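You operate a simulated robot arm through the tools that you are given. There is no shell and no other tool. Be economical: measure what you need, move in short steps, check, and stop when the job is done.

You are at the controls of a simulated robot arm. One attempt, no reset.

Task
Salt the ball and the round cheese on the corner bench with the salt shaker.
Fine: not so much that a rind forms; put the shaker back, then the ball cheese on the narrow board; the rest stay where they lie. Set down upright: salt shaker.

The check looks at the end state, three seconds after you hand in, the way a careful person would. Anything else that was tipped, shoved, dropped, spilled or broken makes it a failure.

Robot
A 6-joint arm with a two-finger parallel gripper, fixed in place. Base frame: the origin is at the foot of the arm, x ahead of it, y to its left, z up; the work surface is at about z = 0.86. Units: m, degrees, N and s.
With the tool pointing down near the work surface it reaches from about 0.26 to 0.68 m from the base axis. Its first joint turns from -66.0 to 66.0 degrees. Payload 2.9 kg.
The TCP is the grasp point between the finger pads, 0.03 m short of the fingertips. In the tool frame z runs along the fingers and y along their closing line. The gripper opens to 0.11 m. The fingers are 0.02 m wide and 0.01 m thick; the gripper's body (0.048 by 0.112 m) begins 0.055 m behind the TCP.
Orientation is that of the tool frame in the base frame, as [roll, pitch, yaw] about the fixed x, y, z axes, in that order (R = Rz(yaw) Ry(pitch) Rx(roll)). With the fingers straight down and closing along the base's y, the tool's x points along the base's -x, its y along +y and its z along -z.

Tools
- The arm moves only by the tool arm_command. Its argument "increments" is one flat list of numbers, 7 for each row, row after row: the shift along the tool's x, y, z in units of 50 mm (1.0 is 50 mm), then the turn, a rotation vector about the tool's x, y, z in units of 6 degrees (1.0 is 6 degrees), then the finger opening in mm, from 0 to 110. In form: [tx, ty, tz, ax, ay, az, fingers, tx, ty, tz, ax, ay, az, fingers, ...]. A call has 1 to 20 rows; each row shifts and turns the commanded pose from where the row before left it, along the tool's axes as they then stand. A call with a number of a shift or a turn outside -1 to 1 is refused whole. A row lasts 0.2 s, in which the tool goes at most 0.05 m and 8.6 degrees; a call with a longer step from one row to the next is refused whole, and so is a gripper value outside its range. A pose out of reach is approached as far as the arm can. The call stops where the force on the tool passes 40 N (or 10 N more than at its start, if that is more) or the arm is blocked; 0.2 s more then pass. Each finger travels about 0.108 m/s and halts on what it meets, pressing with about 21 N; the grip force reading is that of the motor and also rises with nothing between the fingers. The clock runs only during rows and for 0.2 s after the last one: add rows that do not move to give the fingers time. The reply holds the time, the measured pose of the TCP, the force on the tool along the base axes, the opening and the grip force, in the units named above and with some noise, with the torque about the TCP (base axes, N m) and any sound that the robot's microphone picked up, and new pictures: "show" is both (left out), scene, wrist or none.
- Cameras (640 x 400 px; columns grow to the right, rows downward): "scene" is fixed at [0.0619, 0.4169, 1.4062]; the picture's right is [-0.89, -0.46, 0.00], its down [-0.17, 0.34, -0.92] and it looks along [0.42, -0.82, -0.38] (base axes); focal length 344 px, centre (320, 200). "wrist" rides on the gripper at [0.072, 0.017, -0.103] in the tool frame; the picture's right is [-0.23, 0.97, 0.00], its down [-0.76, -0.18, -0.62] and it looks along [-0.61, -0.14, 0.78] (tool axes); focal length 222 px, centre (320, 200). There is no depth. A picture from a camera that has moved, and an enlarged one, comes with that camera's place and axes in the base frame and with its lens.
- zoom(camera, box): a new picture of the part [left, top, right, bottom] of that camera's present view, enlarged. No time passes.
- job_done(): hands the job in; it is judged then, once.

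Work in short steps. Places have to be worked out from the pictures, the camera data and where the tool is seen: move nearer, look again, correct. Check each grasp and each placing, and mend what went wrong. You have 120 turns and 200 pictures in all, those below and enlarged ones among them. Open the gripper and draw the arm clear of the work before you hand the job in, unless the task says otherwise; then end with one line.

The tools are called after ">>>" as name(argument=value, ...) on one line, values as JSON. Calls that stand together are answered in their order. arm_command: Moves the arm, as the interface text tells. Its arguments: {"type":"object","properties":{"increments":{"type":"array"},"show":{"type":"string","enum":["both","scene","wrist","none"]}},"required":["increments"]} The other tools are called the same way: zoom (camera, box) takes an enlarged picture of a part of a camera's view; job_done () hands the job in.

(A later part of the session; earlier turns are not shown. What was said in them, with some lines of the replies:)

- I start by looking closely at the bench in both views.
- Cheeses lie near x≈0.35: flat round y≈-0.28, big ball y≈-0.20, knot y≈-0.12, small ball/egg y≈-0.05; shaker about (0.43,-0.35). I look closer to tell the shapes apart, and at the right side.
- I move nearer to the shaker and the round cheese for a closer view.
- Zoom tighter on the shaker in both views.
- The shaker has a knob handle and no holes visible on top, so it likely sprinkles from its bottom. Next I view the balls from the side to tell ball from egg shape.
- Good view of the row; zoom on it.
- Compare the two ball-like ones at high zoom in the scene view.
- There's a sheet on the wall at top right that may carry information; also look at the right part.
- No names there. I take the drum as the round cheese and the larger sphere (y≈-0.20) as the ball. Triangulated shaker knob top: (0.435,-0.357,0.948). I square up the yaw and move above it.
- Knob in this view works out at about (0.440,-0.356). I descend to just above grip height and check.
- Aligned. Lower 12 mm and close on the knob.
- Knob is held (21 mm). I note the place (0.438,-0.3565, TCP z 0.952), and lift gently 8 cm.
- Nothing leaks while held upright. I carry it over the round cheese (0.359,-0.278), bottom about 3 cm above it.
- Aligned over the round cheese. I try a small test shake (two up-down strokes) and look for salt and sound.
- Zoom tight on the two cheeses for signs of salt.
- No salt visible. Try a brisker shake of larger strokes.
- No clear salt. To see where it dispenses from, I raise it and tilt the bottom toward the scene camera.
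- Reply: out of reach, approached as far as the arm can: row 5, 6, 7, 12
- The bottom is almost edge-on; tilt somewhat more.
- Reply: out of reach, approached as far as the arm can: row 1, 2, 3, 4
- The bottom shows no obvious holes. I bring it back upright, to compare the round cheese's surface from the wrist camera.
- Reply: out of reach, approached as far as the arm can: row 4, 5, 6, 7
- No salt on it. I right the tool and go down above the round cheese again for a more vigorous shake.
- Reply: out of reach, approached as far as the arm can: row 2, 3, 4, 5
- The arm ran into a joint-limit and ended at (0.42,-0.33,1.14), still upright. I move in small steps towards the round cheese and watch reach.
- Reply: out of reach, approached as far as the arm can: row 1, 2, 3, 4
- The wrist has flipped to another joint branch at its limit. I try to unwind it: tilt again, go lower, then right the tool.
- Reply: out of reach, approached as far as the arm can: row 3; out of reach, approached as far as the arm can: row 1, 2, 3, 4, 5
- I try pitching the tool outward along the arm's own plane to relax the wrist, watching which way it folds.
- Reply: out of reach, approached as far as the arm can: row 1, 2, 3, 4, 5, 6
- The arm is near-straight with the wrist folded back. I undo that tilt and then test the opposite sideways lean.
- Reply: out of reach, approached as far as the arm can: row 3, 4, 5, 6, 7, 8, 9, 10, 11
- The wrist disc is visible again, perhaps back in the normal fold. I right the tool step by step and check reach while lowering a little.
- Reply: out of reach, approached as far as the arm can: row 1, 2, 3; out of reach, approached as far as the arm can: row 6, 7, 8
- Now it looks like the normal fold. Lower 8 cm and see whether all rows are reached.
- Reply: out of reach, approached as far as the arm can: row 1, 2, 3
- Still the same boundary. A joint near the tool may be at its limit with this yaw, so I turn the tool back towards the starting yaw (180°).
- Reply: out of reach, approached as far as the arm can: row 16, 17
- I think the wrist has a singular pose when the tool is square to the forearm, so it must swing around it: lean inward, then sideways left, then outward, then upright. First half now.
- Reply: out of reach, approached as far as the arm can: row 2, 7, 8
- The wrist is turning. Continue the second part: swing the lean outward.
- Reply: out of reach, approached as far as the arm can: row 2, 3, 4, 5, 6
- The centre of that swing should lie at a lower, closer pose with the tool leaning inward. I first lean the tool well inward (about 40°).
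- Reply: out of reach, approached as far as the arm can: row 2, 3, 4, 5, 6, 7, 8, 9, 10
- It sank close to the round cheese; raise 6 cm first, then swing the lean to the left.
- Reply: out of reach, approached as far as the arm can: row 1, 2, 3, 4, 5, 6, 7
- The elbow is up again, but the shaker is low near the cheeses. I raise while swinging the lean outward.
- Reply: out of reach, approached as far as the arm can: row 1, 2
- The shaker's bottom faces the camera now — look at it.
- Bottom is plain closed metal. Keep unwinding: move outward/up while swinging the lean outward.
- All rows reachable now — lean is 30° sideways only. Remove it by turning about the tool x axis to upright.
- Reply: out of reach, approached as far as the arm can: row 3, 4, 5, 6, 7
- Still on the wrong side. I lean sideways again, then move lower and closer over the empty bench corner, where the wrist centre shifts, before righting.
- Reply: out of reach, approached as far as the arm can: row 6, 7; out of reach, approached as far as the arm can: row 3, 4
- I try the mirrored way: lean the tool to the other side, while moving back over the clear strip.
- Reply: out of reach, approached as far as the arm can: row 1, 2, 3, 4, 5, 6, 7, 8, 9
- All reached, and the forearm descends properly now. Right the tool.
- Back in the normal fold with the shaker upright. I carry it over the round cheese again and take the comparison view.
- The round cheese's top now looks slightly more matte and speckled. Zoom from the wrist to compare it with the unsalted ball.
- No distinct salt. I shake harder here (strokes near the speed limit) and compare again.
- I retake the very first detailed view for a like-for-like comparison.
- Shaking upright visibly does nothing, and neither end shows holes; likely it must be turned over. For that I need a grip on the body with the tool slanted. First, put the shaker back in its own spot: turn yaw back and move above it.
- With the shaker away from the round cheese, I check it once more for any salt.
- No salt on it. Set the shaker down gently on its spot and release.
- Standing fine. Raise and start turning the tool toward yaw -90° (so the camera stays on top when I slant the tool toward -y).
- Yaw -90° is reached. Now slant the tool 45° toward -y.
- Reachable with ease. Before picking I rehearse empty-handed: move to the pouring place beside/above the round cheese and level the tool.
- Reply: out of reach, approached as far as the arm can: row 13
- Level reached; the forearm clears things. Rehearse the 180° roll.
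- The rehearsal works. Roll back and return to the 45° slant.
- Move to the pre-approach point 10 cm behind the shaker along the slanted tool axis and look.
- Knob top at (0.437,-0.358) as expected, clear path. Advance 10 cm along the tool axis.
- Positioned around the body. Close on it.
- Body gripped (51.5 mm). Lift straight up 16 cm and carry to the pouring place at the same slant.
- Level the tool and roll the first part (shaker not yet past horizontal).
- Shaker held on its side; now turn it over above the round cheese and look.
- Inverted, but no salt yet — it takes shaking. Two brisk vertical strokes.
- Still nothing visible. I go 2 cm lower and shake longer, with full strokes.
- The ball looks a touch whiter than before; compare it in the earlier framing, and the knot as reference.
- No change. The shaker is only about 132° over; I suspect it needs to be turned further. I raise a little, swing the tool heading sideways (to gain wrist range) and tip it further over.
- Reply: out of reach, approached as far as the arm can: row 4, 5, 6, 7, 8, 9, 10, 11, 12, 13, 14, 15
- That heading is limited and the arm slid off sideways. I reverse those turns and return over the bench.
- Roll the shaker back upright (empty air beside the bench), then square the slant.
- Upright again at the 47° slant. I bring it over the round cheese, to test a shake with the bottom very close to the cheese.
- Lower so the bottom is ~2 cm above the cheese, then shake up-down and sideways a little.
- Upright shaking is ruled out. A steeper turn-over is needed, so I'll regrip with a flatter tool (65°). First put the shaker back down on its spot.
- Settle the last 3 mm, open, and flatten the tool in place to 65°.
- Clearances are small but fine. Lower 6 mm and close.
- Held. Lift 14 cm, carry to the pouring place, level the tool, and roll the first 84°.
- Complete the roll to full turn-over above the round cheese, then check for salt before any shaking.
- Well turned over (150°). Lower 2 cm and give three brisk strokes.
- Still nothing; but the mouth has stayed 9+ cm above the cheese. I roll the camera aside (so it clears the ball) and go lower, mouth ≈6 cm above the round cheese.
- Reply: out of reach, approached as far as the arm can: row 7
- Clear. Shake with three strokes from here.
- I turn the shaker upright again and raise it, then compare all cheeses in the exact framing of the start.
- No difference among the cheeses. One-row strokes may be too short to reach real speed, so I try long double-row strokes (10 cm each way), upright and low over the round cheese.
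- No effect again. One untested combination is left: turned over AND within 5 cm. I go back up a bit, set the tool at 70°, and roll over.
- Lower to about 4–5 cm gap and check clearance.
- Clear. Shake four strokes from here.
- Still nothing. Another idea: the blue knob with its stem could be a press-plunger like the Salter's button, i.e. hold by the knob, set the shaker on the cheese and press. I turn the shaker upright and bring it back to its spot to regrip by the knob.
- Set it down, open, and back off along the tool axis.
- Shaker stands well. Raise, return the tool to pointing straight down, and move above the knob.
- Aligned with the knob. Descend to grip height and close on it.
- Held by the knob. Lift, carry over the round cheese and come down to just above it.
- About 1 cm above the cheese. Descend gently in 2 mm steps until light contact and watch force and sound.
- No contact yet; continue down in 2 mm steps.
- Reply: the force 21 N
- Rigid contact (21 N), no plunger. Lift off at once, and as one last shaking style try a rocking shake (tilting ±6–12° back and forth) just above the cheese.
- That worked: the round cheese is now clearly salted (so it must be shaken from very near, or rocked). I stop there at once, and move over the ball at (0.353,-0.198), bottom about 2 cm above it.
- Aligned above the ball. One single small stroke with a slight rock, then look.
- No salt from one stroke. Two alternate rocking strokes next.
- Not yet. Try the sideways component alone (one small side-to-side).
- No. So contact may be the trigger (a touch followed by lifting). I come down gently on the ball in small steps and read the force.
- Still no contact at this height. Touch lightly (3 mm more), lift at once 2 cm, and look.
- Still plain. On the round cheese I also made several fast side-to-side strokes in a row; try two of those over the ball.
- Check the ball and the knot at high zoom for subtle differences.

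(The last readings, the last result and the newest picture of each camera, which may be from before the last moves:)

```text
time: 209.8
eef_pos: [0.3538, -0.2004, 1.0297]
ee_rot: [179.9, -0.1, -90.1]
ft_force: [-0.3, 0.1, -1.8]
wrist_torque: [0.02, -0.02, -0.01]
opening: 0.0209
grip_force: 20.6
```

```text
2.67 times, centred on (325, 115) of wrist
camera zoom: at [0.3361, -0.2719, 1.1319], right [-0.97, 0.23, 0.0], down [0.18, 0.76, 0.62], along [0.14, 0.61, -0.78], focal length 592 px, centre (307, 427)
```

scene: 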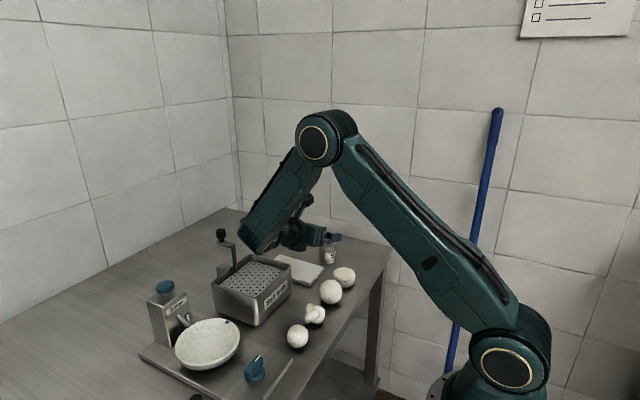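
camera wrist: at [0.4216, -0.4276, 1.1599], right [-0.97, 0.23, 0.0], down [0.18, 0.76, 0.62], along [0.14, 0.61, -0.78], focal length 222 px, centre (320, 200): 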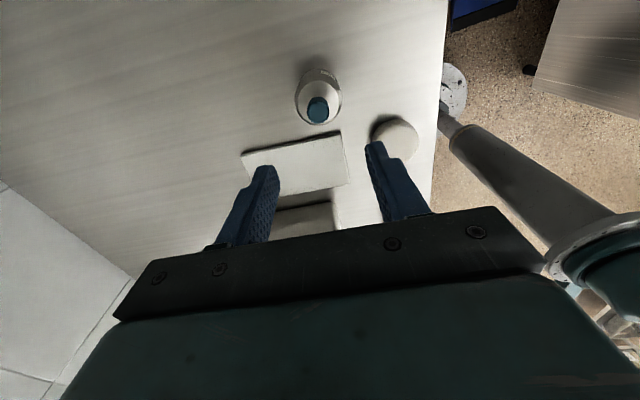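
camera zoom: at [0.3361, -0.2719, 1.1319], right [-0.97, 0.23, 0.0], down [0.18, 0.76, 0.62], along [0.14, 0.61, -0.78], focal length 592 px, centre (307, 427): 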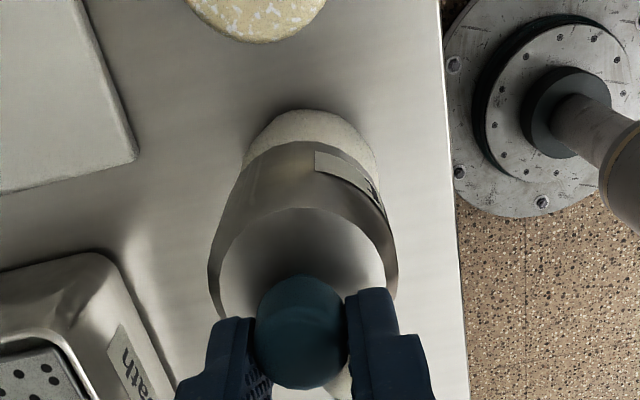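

The ball is still plain like the knot, so a real contact seems needed. I lower onto the ball until I read a small contact force.

>>> arm_command(increments=[0, 0, 0.4, 0, 0, 0, 10, 0, 0, 0.04, 0, 0, 0, 10, 0, 0, 0.04, 0, 0, 0, 10, 0, 0, 0.03, 0, 0, 0, 10], show="none")

>>> zoom(camera="scene", box=[310, 255, 370, 315])

```text
time: 210.8
eef_pos: [0.3541, -0.2006, 1.0038]
ee_rot: [-179.9, -0.1, -90.0]
ft_force: [-0.2, -0.1, -1.3]
wrist_torque: [0.0, -0.01, -0.01]
opening: 0.0211
grip_force: 22.0
```

```text
6.67 times, centred on (340, 285) of scene
camera zoom: at [0.0619, 0.4169, 1.4062], right [-0.89, -0.46, 0.0], down [-0.17, 0.34, -0.92], along [0.42, -0.82, -0.38], focal length 2296 px, centre (187, -367)
```

zoom: 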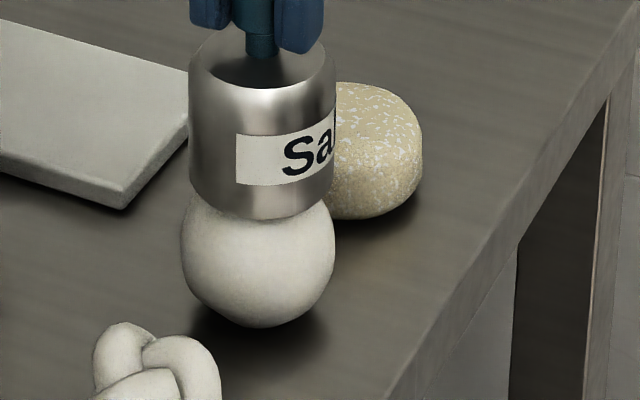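

>>> arm_command(increments=[0, 0, 0.04, 0, 0, 0, 10, 0, 0, 0.03, 0, 0, 0, 10], show="none")

>>> zoom(camera="scene", box=[310, 255, 370, 315])

```text
time: 211.4
eef_pos: [0.3544, -0.2013, 1.0009]
ee_rot: [-179.8, -0.1, -90.2]
ft_force: [-2.1, -0.7, 20.3]
wrist_torque: [-0.12, 0.06, 0.01]
opening: 0.0217
grip_force: 21.0
```

```text
6.67 times, centred on (340, 285) of scene
camera zoom: at [0.0616, 0.417, 1.4062], right [-0.89, -0.46, 0.0], down [-0.17, 0.34, -0.92], along [0.42, -0.82, -0.38], focal length 2296 px, centre (187, -367)
```

zoom: 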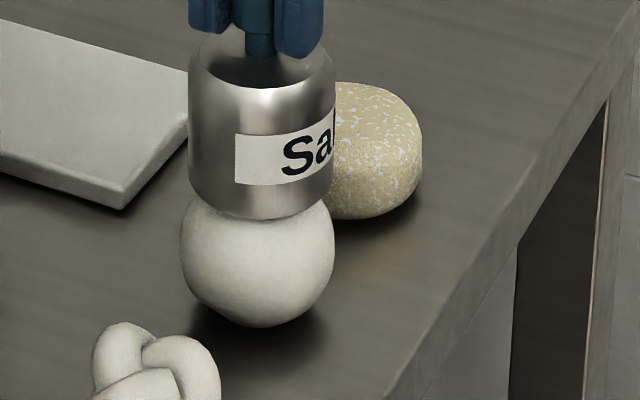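

Contact on the ball. Lift straight off at once, 2.5 cm, and look.

>>> arm_command(increments=[0, 0, -0.25, 0, 0, 0, 10, 0, 0, -0.25, 0, 0, 0, 10, 0, 0, 0, 0, 0, 0, 10], show="none")

>>> zoom(camera="scene", box=[310, 255, 370, 315])

```text
time: 212.2
eef_pos: [0.354, -0.1994, 1.0242]
ee_rot: [179.9, 0.1, -90.1]
ft_force: [-0.5, 0.1, -0.3]
wrist_torque: [0.02, -0.02, -0.03]
opening: 0.0208
grip_force: 20.9
```

```text
6.67 times, centred on (340, 285) of scene
camera zoom: at [0.0619, 0.4169, 1.4062], right [-0.89, -0.46, 0.0], down [-0.17, 0.34, -0.92], along [0.42, -0.82, -0.38], focal length 2296 px, centre (187, -367)
```

zoom: 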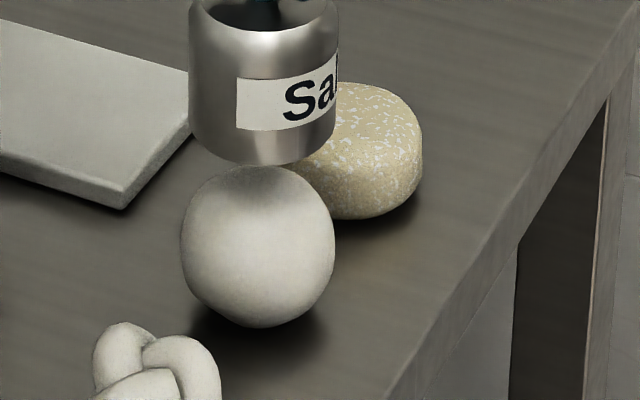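

A touch alone does nothing, so it is sustained shaking from close by that counts. I repeat a shorter version of what worked: a continuous run of rocking strokes plus one side stroke, 3 cm above the ball.

>>> arm_command(increments=[0, 0, -0.14, 0, 0, 0, 10, 0, 0, -0.5, 1, 0, 0, 10, 0, 0, 0.5, -1, 0, 0, 10, 0, 0, -0.5, -1, 0, 0, 10, 0, 0, 0.5, 1, 0, 0, 10, 0, 0, -0.5, 1, 0, 0, 10, 0, 0, 0.5, -1, 0, 0, 10, 0.4, 0, 0, 0, 1, 0, 10, -0.8, 0, 0, 0, -1, 0, 10, 0.4, 0, 0, 0, 0, 0, 10, 0, 0, 0, 0, 0, 0, 10], show="none")

>>> zoom(camera="scene", box=[310, 255, 370, 315])

```text
time: 214.6
eef_pos: [0.3566, -0.2008, 1.0282]
ee_rot: [-180.0, -0.1, -90.2]
ft_force: [-0.3, -0.1, -0.5]
wrist_torque: [0.01, 0.0, -0.02]
opening: 0.0208
grip_force: 21.2
```

```text
6.67 times, centred on (340, 285) of scene
camera zoom: at [0.0619, 0.4169, 1.4062], right [-0.89, -0.46, 0.0], down [-0.17, 0.34, -0.92], along [0.42, -0.82, -0.38], focal length 2296 px, centre (187, -367)
```

zoom: 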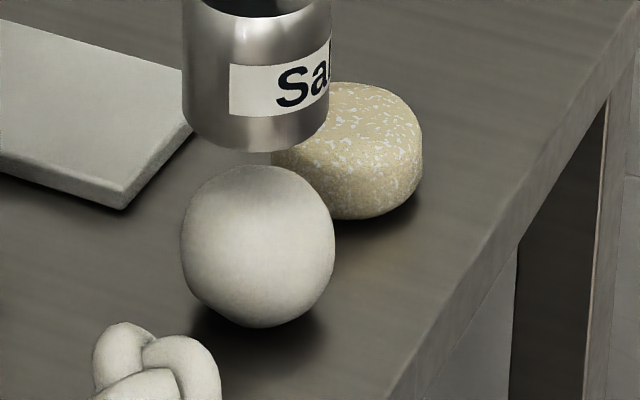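

Judging by the round cheese, the salt shows only after enough shaking in total; the ball has had fewer strokes. I give it another run and check.

>>> arm_command(increments=[0, 0.05, 0, 0, 0, 0, 10, 0, 0, -0.5, 1, 0, 0, 10, 0, 0, 0.5, -1, 0, 0, 10, 0, 0, -0.5, -1, 0, 0, 10, 0, 0, 0.5, 1, 0, 0, 10, 0, 0, -0.5, 1, 0, 0, 10, 0, 0, 0.5, -1, 0, 0, 10, 0.4, 0, 0, 0, 1, 0, 10, -0.8, 0, 0, 0, -1, 0, 10, 0.8, 0, 0, 0, 1, 0, 10, -0.8, 0, 0, 0, -1, 0, 10, 0.4, 0, 0, 0, 0, 0, 10, 0, 0, 0, 0, 0, 0, 10], show="none")

>>> zoom(camera="scene", box=[310, 255, 370, 315])

```text
time: 217.4
eef_pos: [0.354, -0.2002, 1.0197]
ee_rot: [-179.9, 0.1, -90.1]
ft_force: [-0.1, -0.2, -1.3]
wrist_torque: [0.03, -0.03, 0.0]
opening: 0.0208
grip_force: 20.9
```

```text
6.67 times, centred on (340, 285) of scene
camera zoom: at [0.0619, 0.4168, 1.4062], right [-0.89, -0.46, 0.0], down [-0.17, 0.34, -0.92], along [0.42, -0.82, -0.38], focal length 2296 px, centre (187, -367)
```

zoom: 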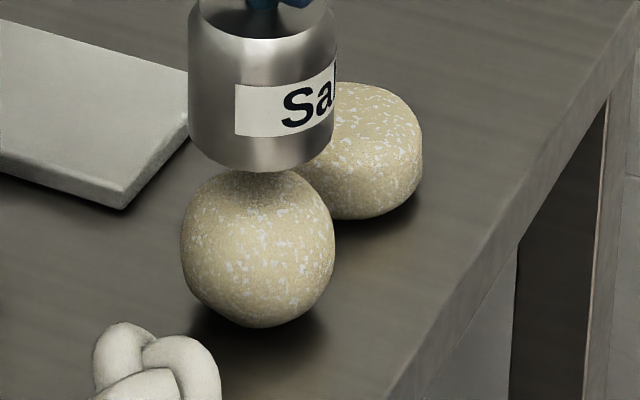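

The ball is now salted, looking just like the round one. Stop shaking; carry the shaker calmly back to its spot and set it down.

>>> arm_command(increments=[0, 0, -0.3, 0, 0, 0, 10, 0, 0, -0.3, 0, 0, 0, 10, 0.45, -0.243, 0, 0, 0, 0, 10, 0.45, -0.243, 0, 0, 0, 0, 10, 0.45, -0.243, 0, 0, 0, 0, 10, 0.45, -0.243, 0, 0, 0, 0, 10, 0.45, -0.243, 0, 0, 0, 0, 10, 0.45, -0.243, 0, 0, 0, 0, 10, 0.44, -0.243, 0, 0, 0, 0, 10, 0, 0, 0.4, 0, 0, 0, 10, 0, 0, 0.4, 0, 0, 0, 10, 0, 0, 0.4, 0, 0, 0, 10, 0, 0, 0.4, 0, 0, 0, 10, 0, 0, 0.2, 0, 0, 0, 10, 0, 0, 0, 0, 0, 0, 10], show="scene")

>>> zoom(camera="scene", box=[285, 210, 375, 300])

```text
time: 220.6
eef_pos: [0.4399, -0.3571, 0.9596]
ee_rot: [180.0, 0.1, -90.1]
ft_force: [0.8, -0.7, -0.8]
wrist_torque: [0.03, 0.02, 0.0]
opening: 0.0209
grip_force: 20.8
```

scene: 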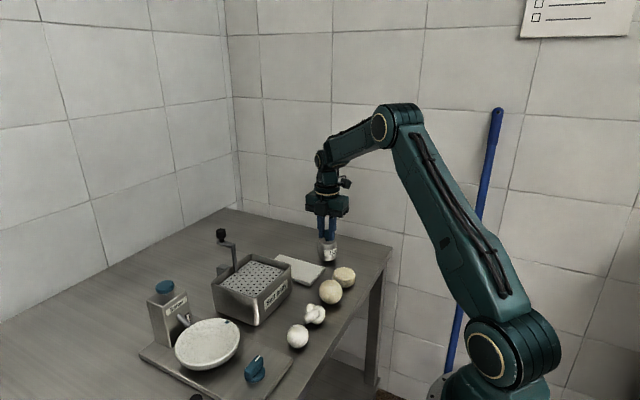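

```text
4.44 times, centred on (330, 255) of scene
camera zoom: at [0.0619, 0.4168, 1.4062], right [-0.89, -0.46, 0.0], down [-0.17, 0.34, -0.92], along [0.42, -0.82, -0.38], focal length 1530 px, centre (276, -44)
```

zoom: 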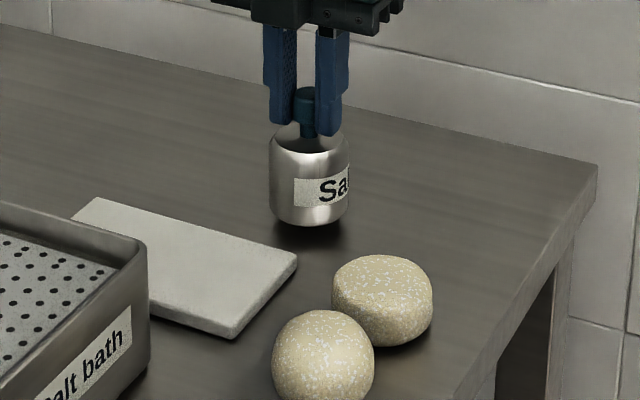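

Lower the last 5 mm, release, rise, and go above the ball cheese with the gripper opened.

>>> arm_command(increments=[0, 0, 0.07, 0, 0, 0, 10, 0, 0, 0.03, 0, 0, 0, 10, 0, 0, 0, 0, 0, 0, 10, 0, 0, 0, 0, 0, 0, 30, 0, 0, 0, 0, 0, 0, 50, 0, 0, 0, 0, 0, 0, 60, 0, 0, -0.7, 0, 0, 0, 60, 0, 0, -0.7, 0, 0, 0, 60, 0, 0, -0.5, 0, 0, 0, 80, -0.45, 0.248, 0, 0, 0, 0, 90, -0.45, 0.248, 0, 0, 0, 0, 90, -0.45, 0.248, 0, 0, 0, 0, 90, -0.45, 0.248, 0, 0, 0, 0, 90, -0.45, 0.248, 0, 0, 0, 0, 90, -0.45, 0.248, 0, 0, 0, 0, 90, -0.45, 0.248, 0, 0, 0, 0, 90, 0, 0, 0, 0, 0, 0, 90], show="both")

>>> zoom(camera="scene", box=[285, 210, 375, 310])

```text
time: 224.2
eef_pos: [0.3539, -0.199, 1.0503]
ee_rot: [-179.9, 0.0, -90.1]
ft_force: [-0.1, 0.9, -0.3]
wrist_torque: [0.0, 0.02, 0.0]
opening: 0.0902
grip_force: 0.0
camera wrist: at [0.3369, -0.2719, 1.1532], right [-0.97, 0.23, 0.0], down [0.18, 0.76, 0.62], along [0.14, 0.61, -0.78], focal length 222 px, centre (320, 200)
```

scene: 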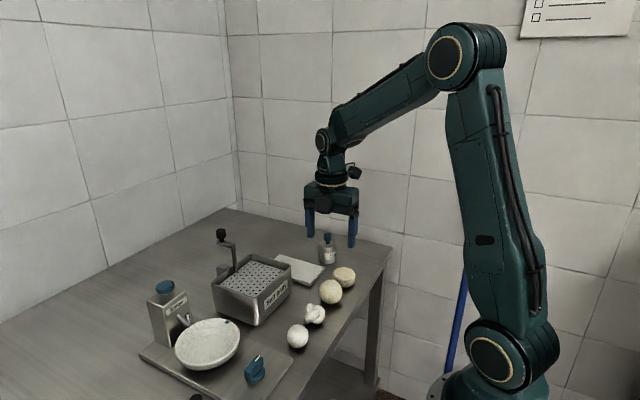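
wrist: 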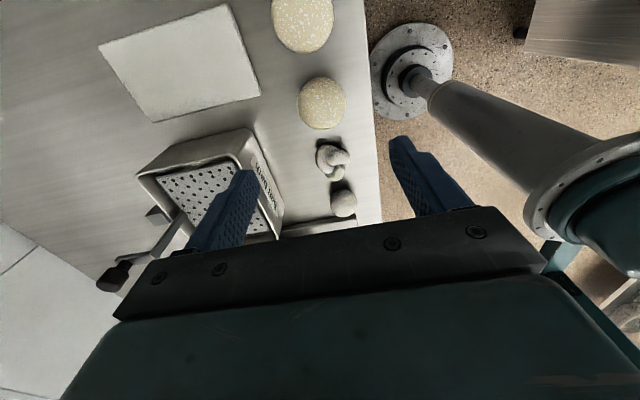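

```text
4.00 times, centred on (330, 260) of scene
camera zoom: at [0.0619, 0.4169, 1.4062], right [-0.89, -0.46, 0.0], down [-0.17, 0.34, -0.92], along [0.42, -0.82, -0.38], focal length 1377 px, centre (280, -40)
```

zoom: 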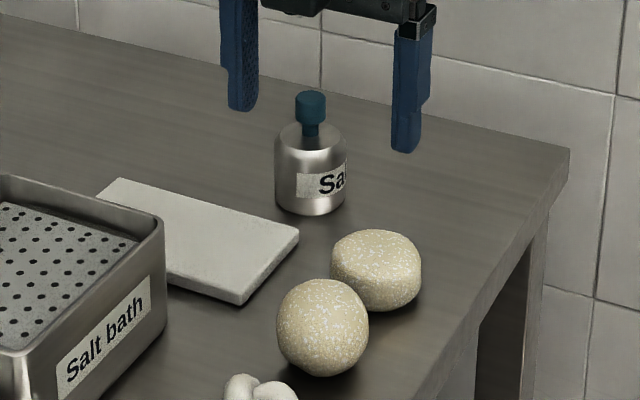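

Shaker stands upright in its place. Ball at about (0.350,-0.200). Descend around it and close.

>>> arm_command(increments=[0.02, 0.06, 0.8, 0, 0, 0, 90, 0, 0, 0.8, 0, 0, 0, 90, 0, 0, 0.8, 0, 0, 0, 90, 0, 0, 0.6, 0, 0, 0, 90, 0, 0, 0.1, 0, 0, 0, 90, 0, 0, 0, 0, 0, 0, 75, 0, 0, 0, 0, 0, 0, 60, 0, 0, 0, 0, 0, 0, 48, 0, 0, 0, 0, 0, 0, 40, 0, 0, 0, 0, 0, 0, 40], show="none")

>>> zoom(camera="scene", box=[285, 210, 375, 330])

```text
time: 226.4
eef_pos: [0.3509, -0.1999, 0.8938]
ee_rot: [-180.0, 0.0, -90.2]
ft_force: [0.0, 0.8, 0.2]
wrist_torque: [-0.02, 0.01, 0.0]
opening: 0.0546
grip_force: 20.9
```

```text
3.33 times, centred on (330, 270) of scene
camera zoom: at [0.0619, 0.4169, 1.4062], right [-0.89, -0.46, 0.0], down [-0.17, 0.34, -0.92], along [0.42, -0.82, -0.38], focal length 1148 px, centre (287, -33)
```

zoom: 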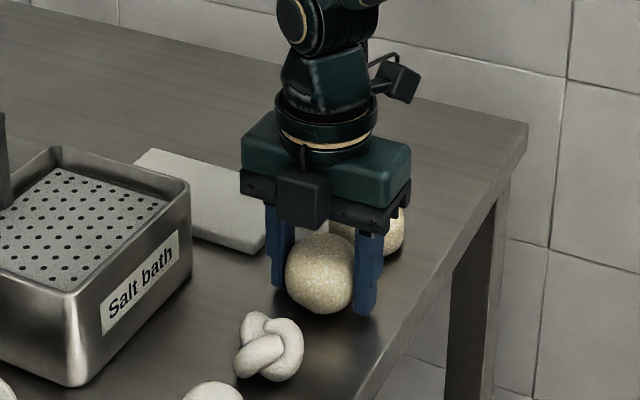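

Ball held (54.6 mm). Lift straight up, carry over the narrow board centre (≈0.487,-0.262) and lower to about 1 cm above it.

>>> arm_command(increments=[0, 0, -0.5, 0, 0, 0, 40, 0, 0, -0.8, 0, 0, 0, 40, 0, 0, -0.8, 0, 0, 0, 40, 0.207, -0.453, 0, 0, 0, 0, 40, 0.207, -0.453, 0, 0, 0, 0, 40, 0.207, -0.453, 0, 0, 0, 0, 40, 0.207, -0.453, 0, 0, 0, 0, 40, 0.207, -0.453, 0, 0, 0, 0, 40, 0.207, -0.453, 0, 0, 0, 0, 40, 0, 0, 0.6, 0, 0, 0, 40, 0, 0, 0.6, 0, 0, 0, 40, 0, 0, 0.3, 0, 0, 0, 40, 0, 0, 0, 0, 0, 0, 40], show="wrist")

>>> zoom(camera="scene", box=[260, 210, 370, 310])

```text
time: 229.2
eef_pos: [0.4875, -0.2641, 0.9248]
ee_rot: [-179.9, 0.0, -90.1]
ft_force: [0.1, -1.0, -0.8]
wrist_torque: [0.01, -0.01, 0.0]
opening: 0.0546
grip_force: 20.6
camera wrist: at [0.4704, -0.336, 1.0276], right [-0.97, 0.23, 0.0], down [0.18, 0.76, 0.62], along [0.14, 0.61, -0.78], focal length 222 px, centre (320, 200)
```

wrist: 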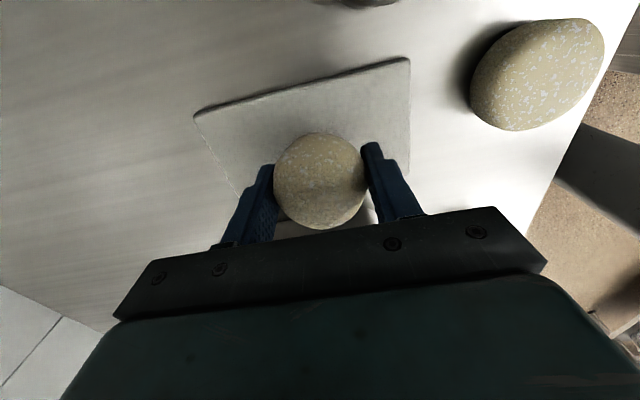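

```text
4.00 times, centred on (315, 260) of scene
camera zoom: at [0.0619, 0.4169, 1.4062], right [-0.89, -0.46, 0.0], down [-0.17, 0.34, -0.92], along [0.42, -0.82, -0.38], focal length 1377 px, centre (340, -40)
```

zoom: 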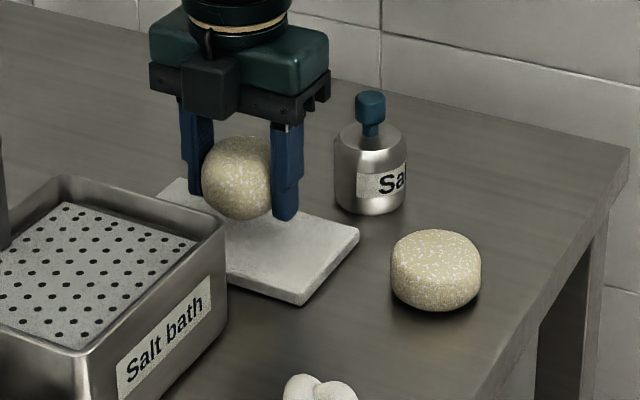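

Well over the board. Lower in small steps to contact.

>>> arm_command(increments=[-0.06, 0, 0.16, 0, 0, 0, 40, 0, 0, 0.06, 0, 0, 0, 40, 0, 0, 0.04, 0, 0, 0, 40, 0, 0, 0.03, 0, 0, 0, 40, 0, 0, 0, 0, 0, 0, 40], show="none")

>>> zoom(camera="scene", box=[260, 210, 370, 310])

```text
time: 230.4
eef_pos: [0.4875, -0.2596, 0.9093]
ee_rot: [179.9, 0.0, -90.1]
ft_force: [-0.1, -0.3, -0.7]
wrist_torque: [-0.01, -0.04, -0.02]
opening: 0.0545
grip_force: 21.6
```

```text
4.00 times, centred on (315, 260) of scene
camera zoom: at [0.0619, 0.4169, 1.4062], right [-0.89, -0.46, 0.0], down [-0.17, 0.34, -0.92], along [0.42, -0.82, -0.38], focal length 1377 px, centre (340, -40)
```

zoom: 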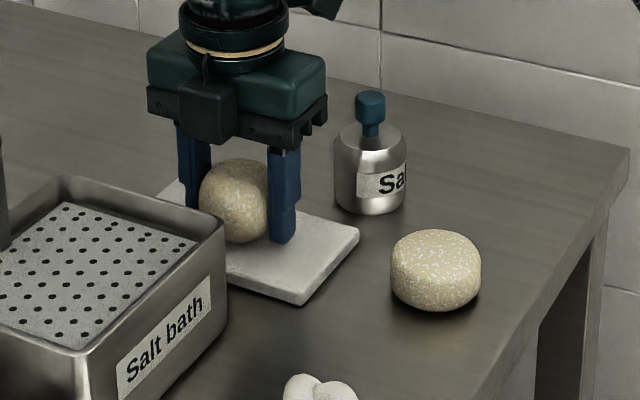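

>>> arm_command(increments=[0, 0, 0.03, 0, 0, 0, 40, 0, 0, 0.03, 0, 0, 0, 40, 0, 0, 0, 0, 0, 0, 40], show="none")

```text
time: 231.2
eef_pos: [0.4872, -0.2608, 0.9076]
ee_rot: [180.0, 0.0, -90.1]
ft_force: [0.0, 0.8, -1.2]
wrist_torque: [0.0, 0.01, -0.03]
opening: 0.0543
grip_force: 21.1
```

Nearly there; two more small steps, then open gently and rise.

>>> arm_command(increments=[0, 0, 0.03, 0, 0, 0, 40, 0, 0, 0.03, 0, 0, 0, 40, 0, 0, 0, 0, 0, 0, 40, 0, 0, 0, 0, 0, 0, 56, 0, 0, 0, 0, 0, 0, 62, 0, 0, 0, 0, 0, 0, 70, 0, 0, 0, 0, 0, 0, 80, 0, 0, -0.4, 0, 0, 0, 85, 0, 0, -0.8, 0, 0, 0, 85, 0, 0, -0.8, 0, 0, 0, 85, 0, 0, -0.8, 0, 0, 0, 85, 0, 0, 0, 0, 0, 0, 85], show="scene")

>>> zoom(camera="scene", box=[260, 210, 370, 340])

```text
time: 233.8
eef_pos: [0.4885, -0.2629, 1.0461]
ee_rot: [180.0, 0.0, -90.1]
ft_force: [-0.3, -0.4, 0.0]
wrist_torque: [0.04, 0.01, 0.02]
opening: 0.085
grip_force: 0.1
```

scene: 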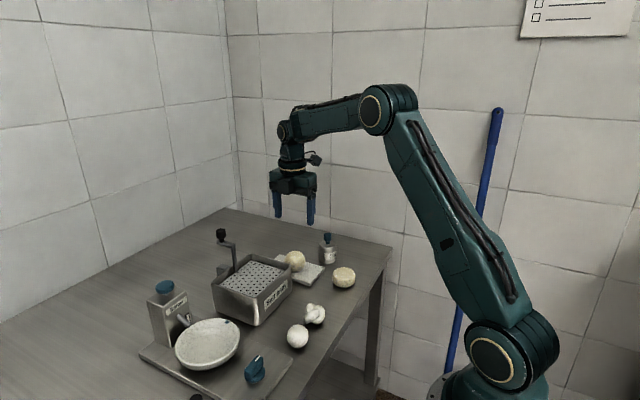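

```text
3.08 times, centred on (315, 275) of scene
camera zoom: at [0.0619, 0.4169, 1.4062], right [-0.89, -0.46, 0.0], down [-0.17, 0.34, -0.92], along [0.42, -0.82, -0.38], focal length 1060 px, centre (335, -31)
```

zoom: 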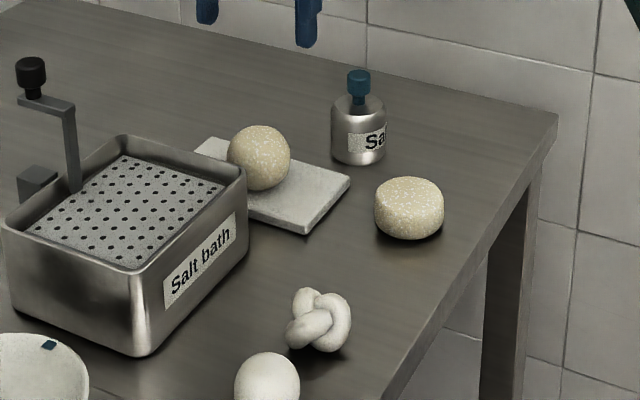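

The ball rests on the narrow board. The shaker stands upright in its place, the other cheeses have not moved, and the arm is clear, so I hand in.

>>> job_done()

```text
The job is handed in.
```

I salted the ball and the round cheese, put the shaker back upright and set the ball on the narrow board, but the salting may have gone past fine. Salt only showed after many shakes, and both cheeses then turned tan with white flecks all at once, so I can't rule out a rind. I took the larger of the two balls as "the ball" and the flat one as the round cheese.
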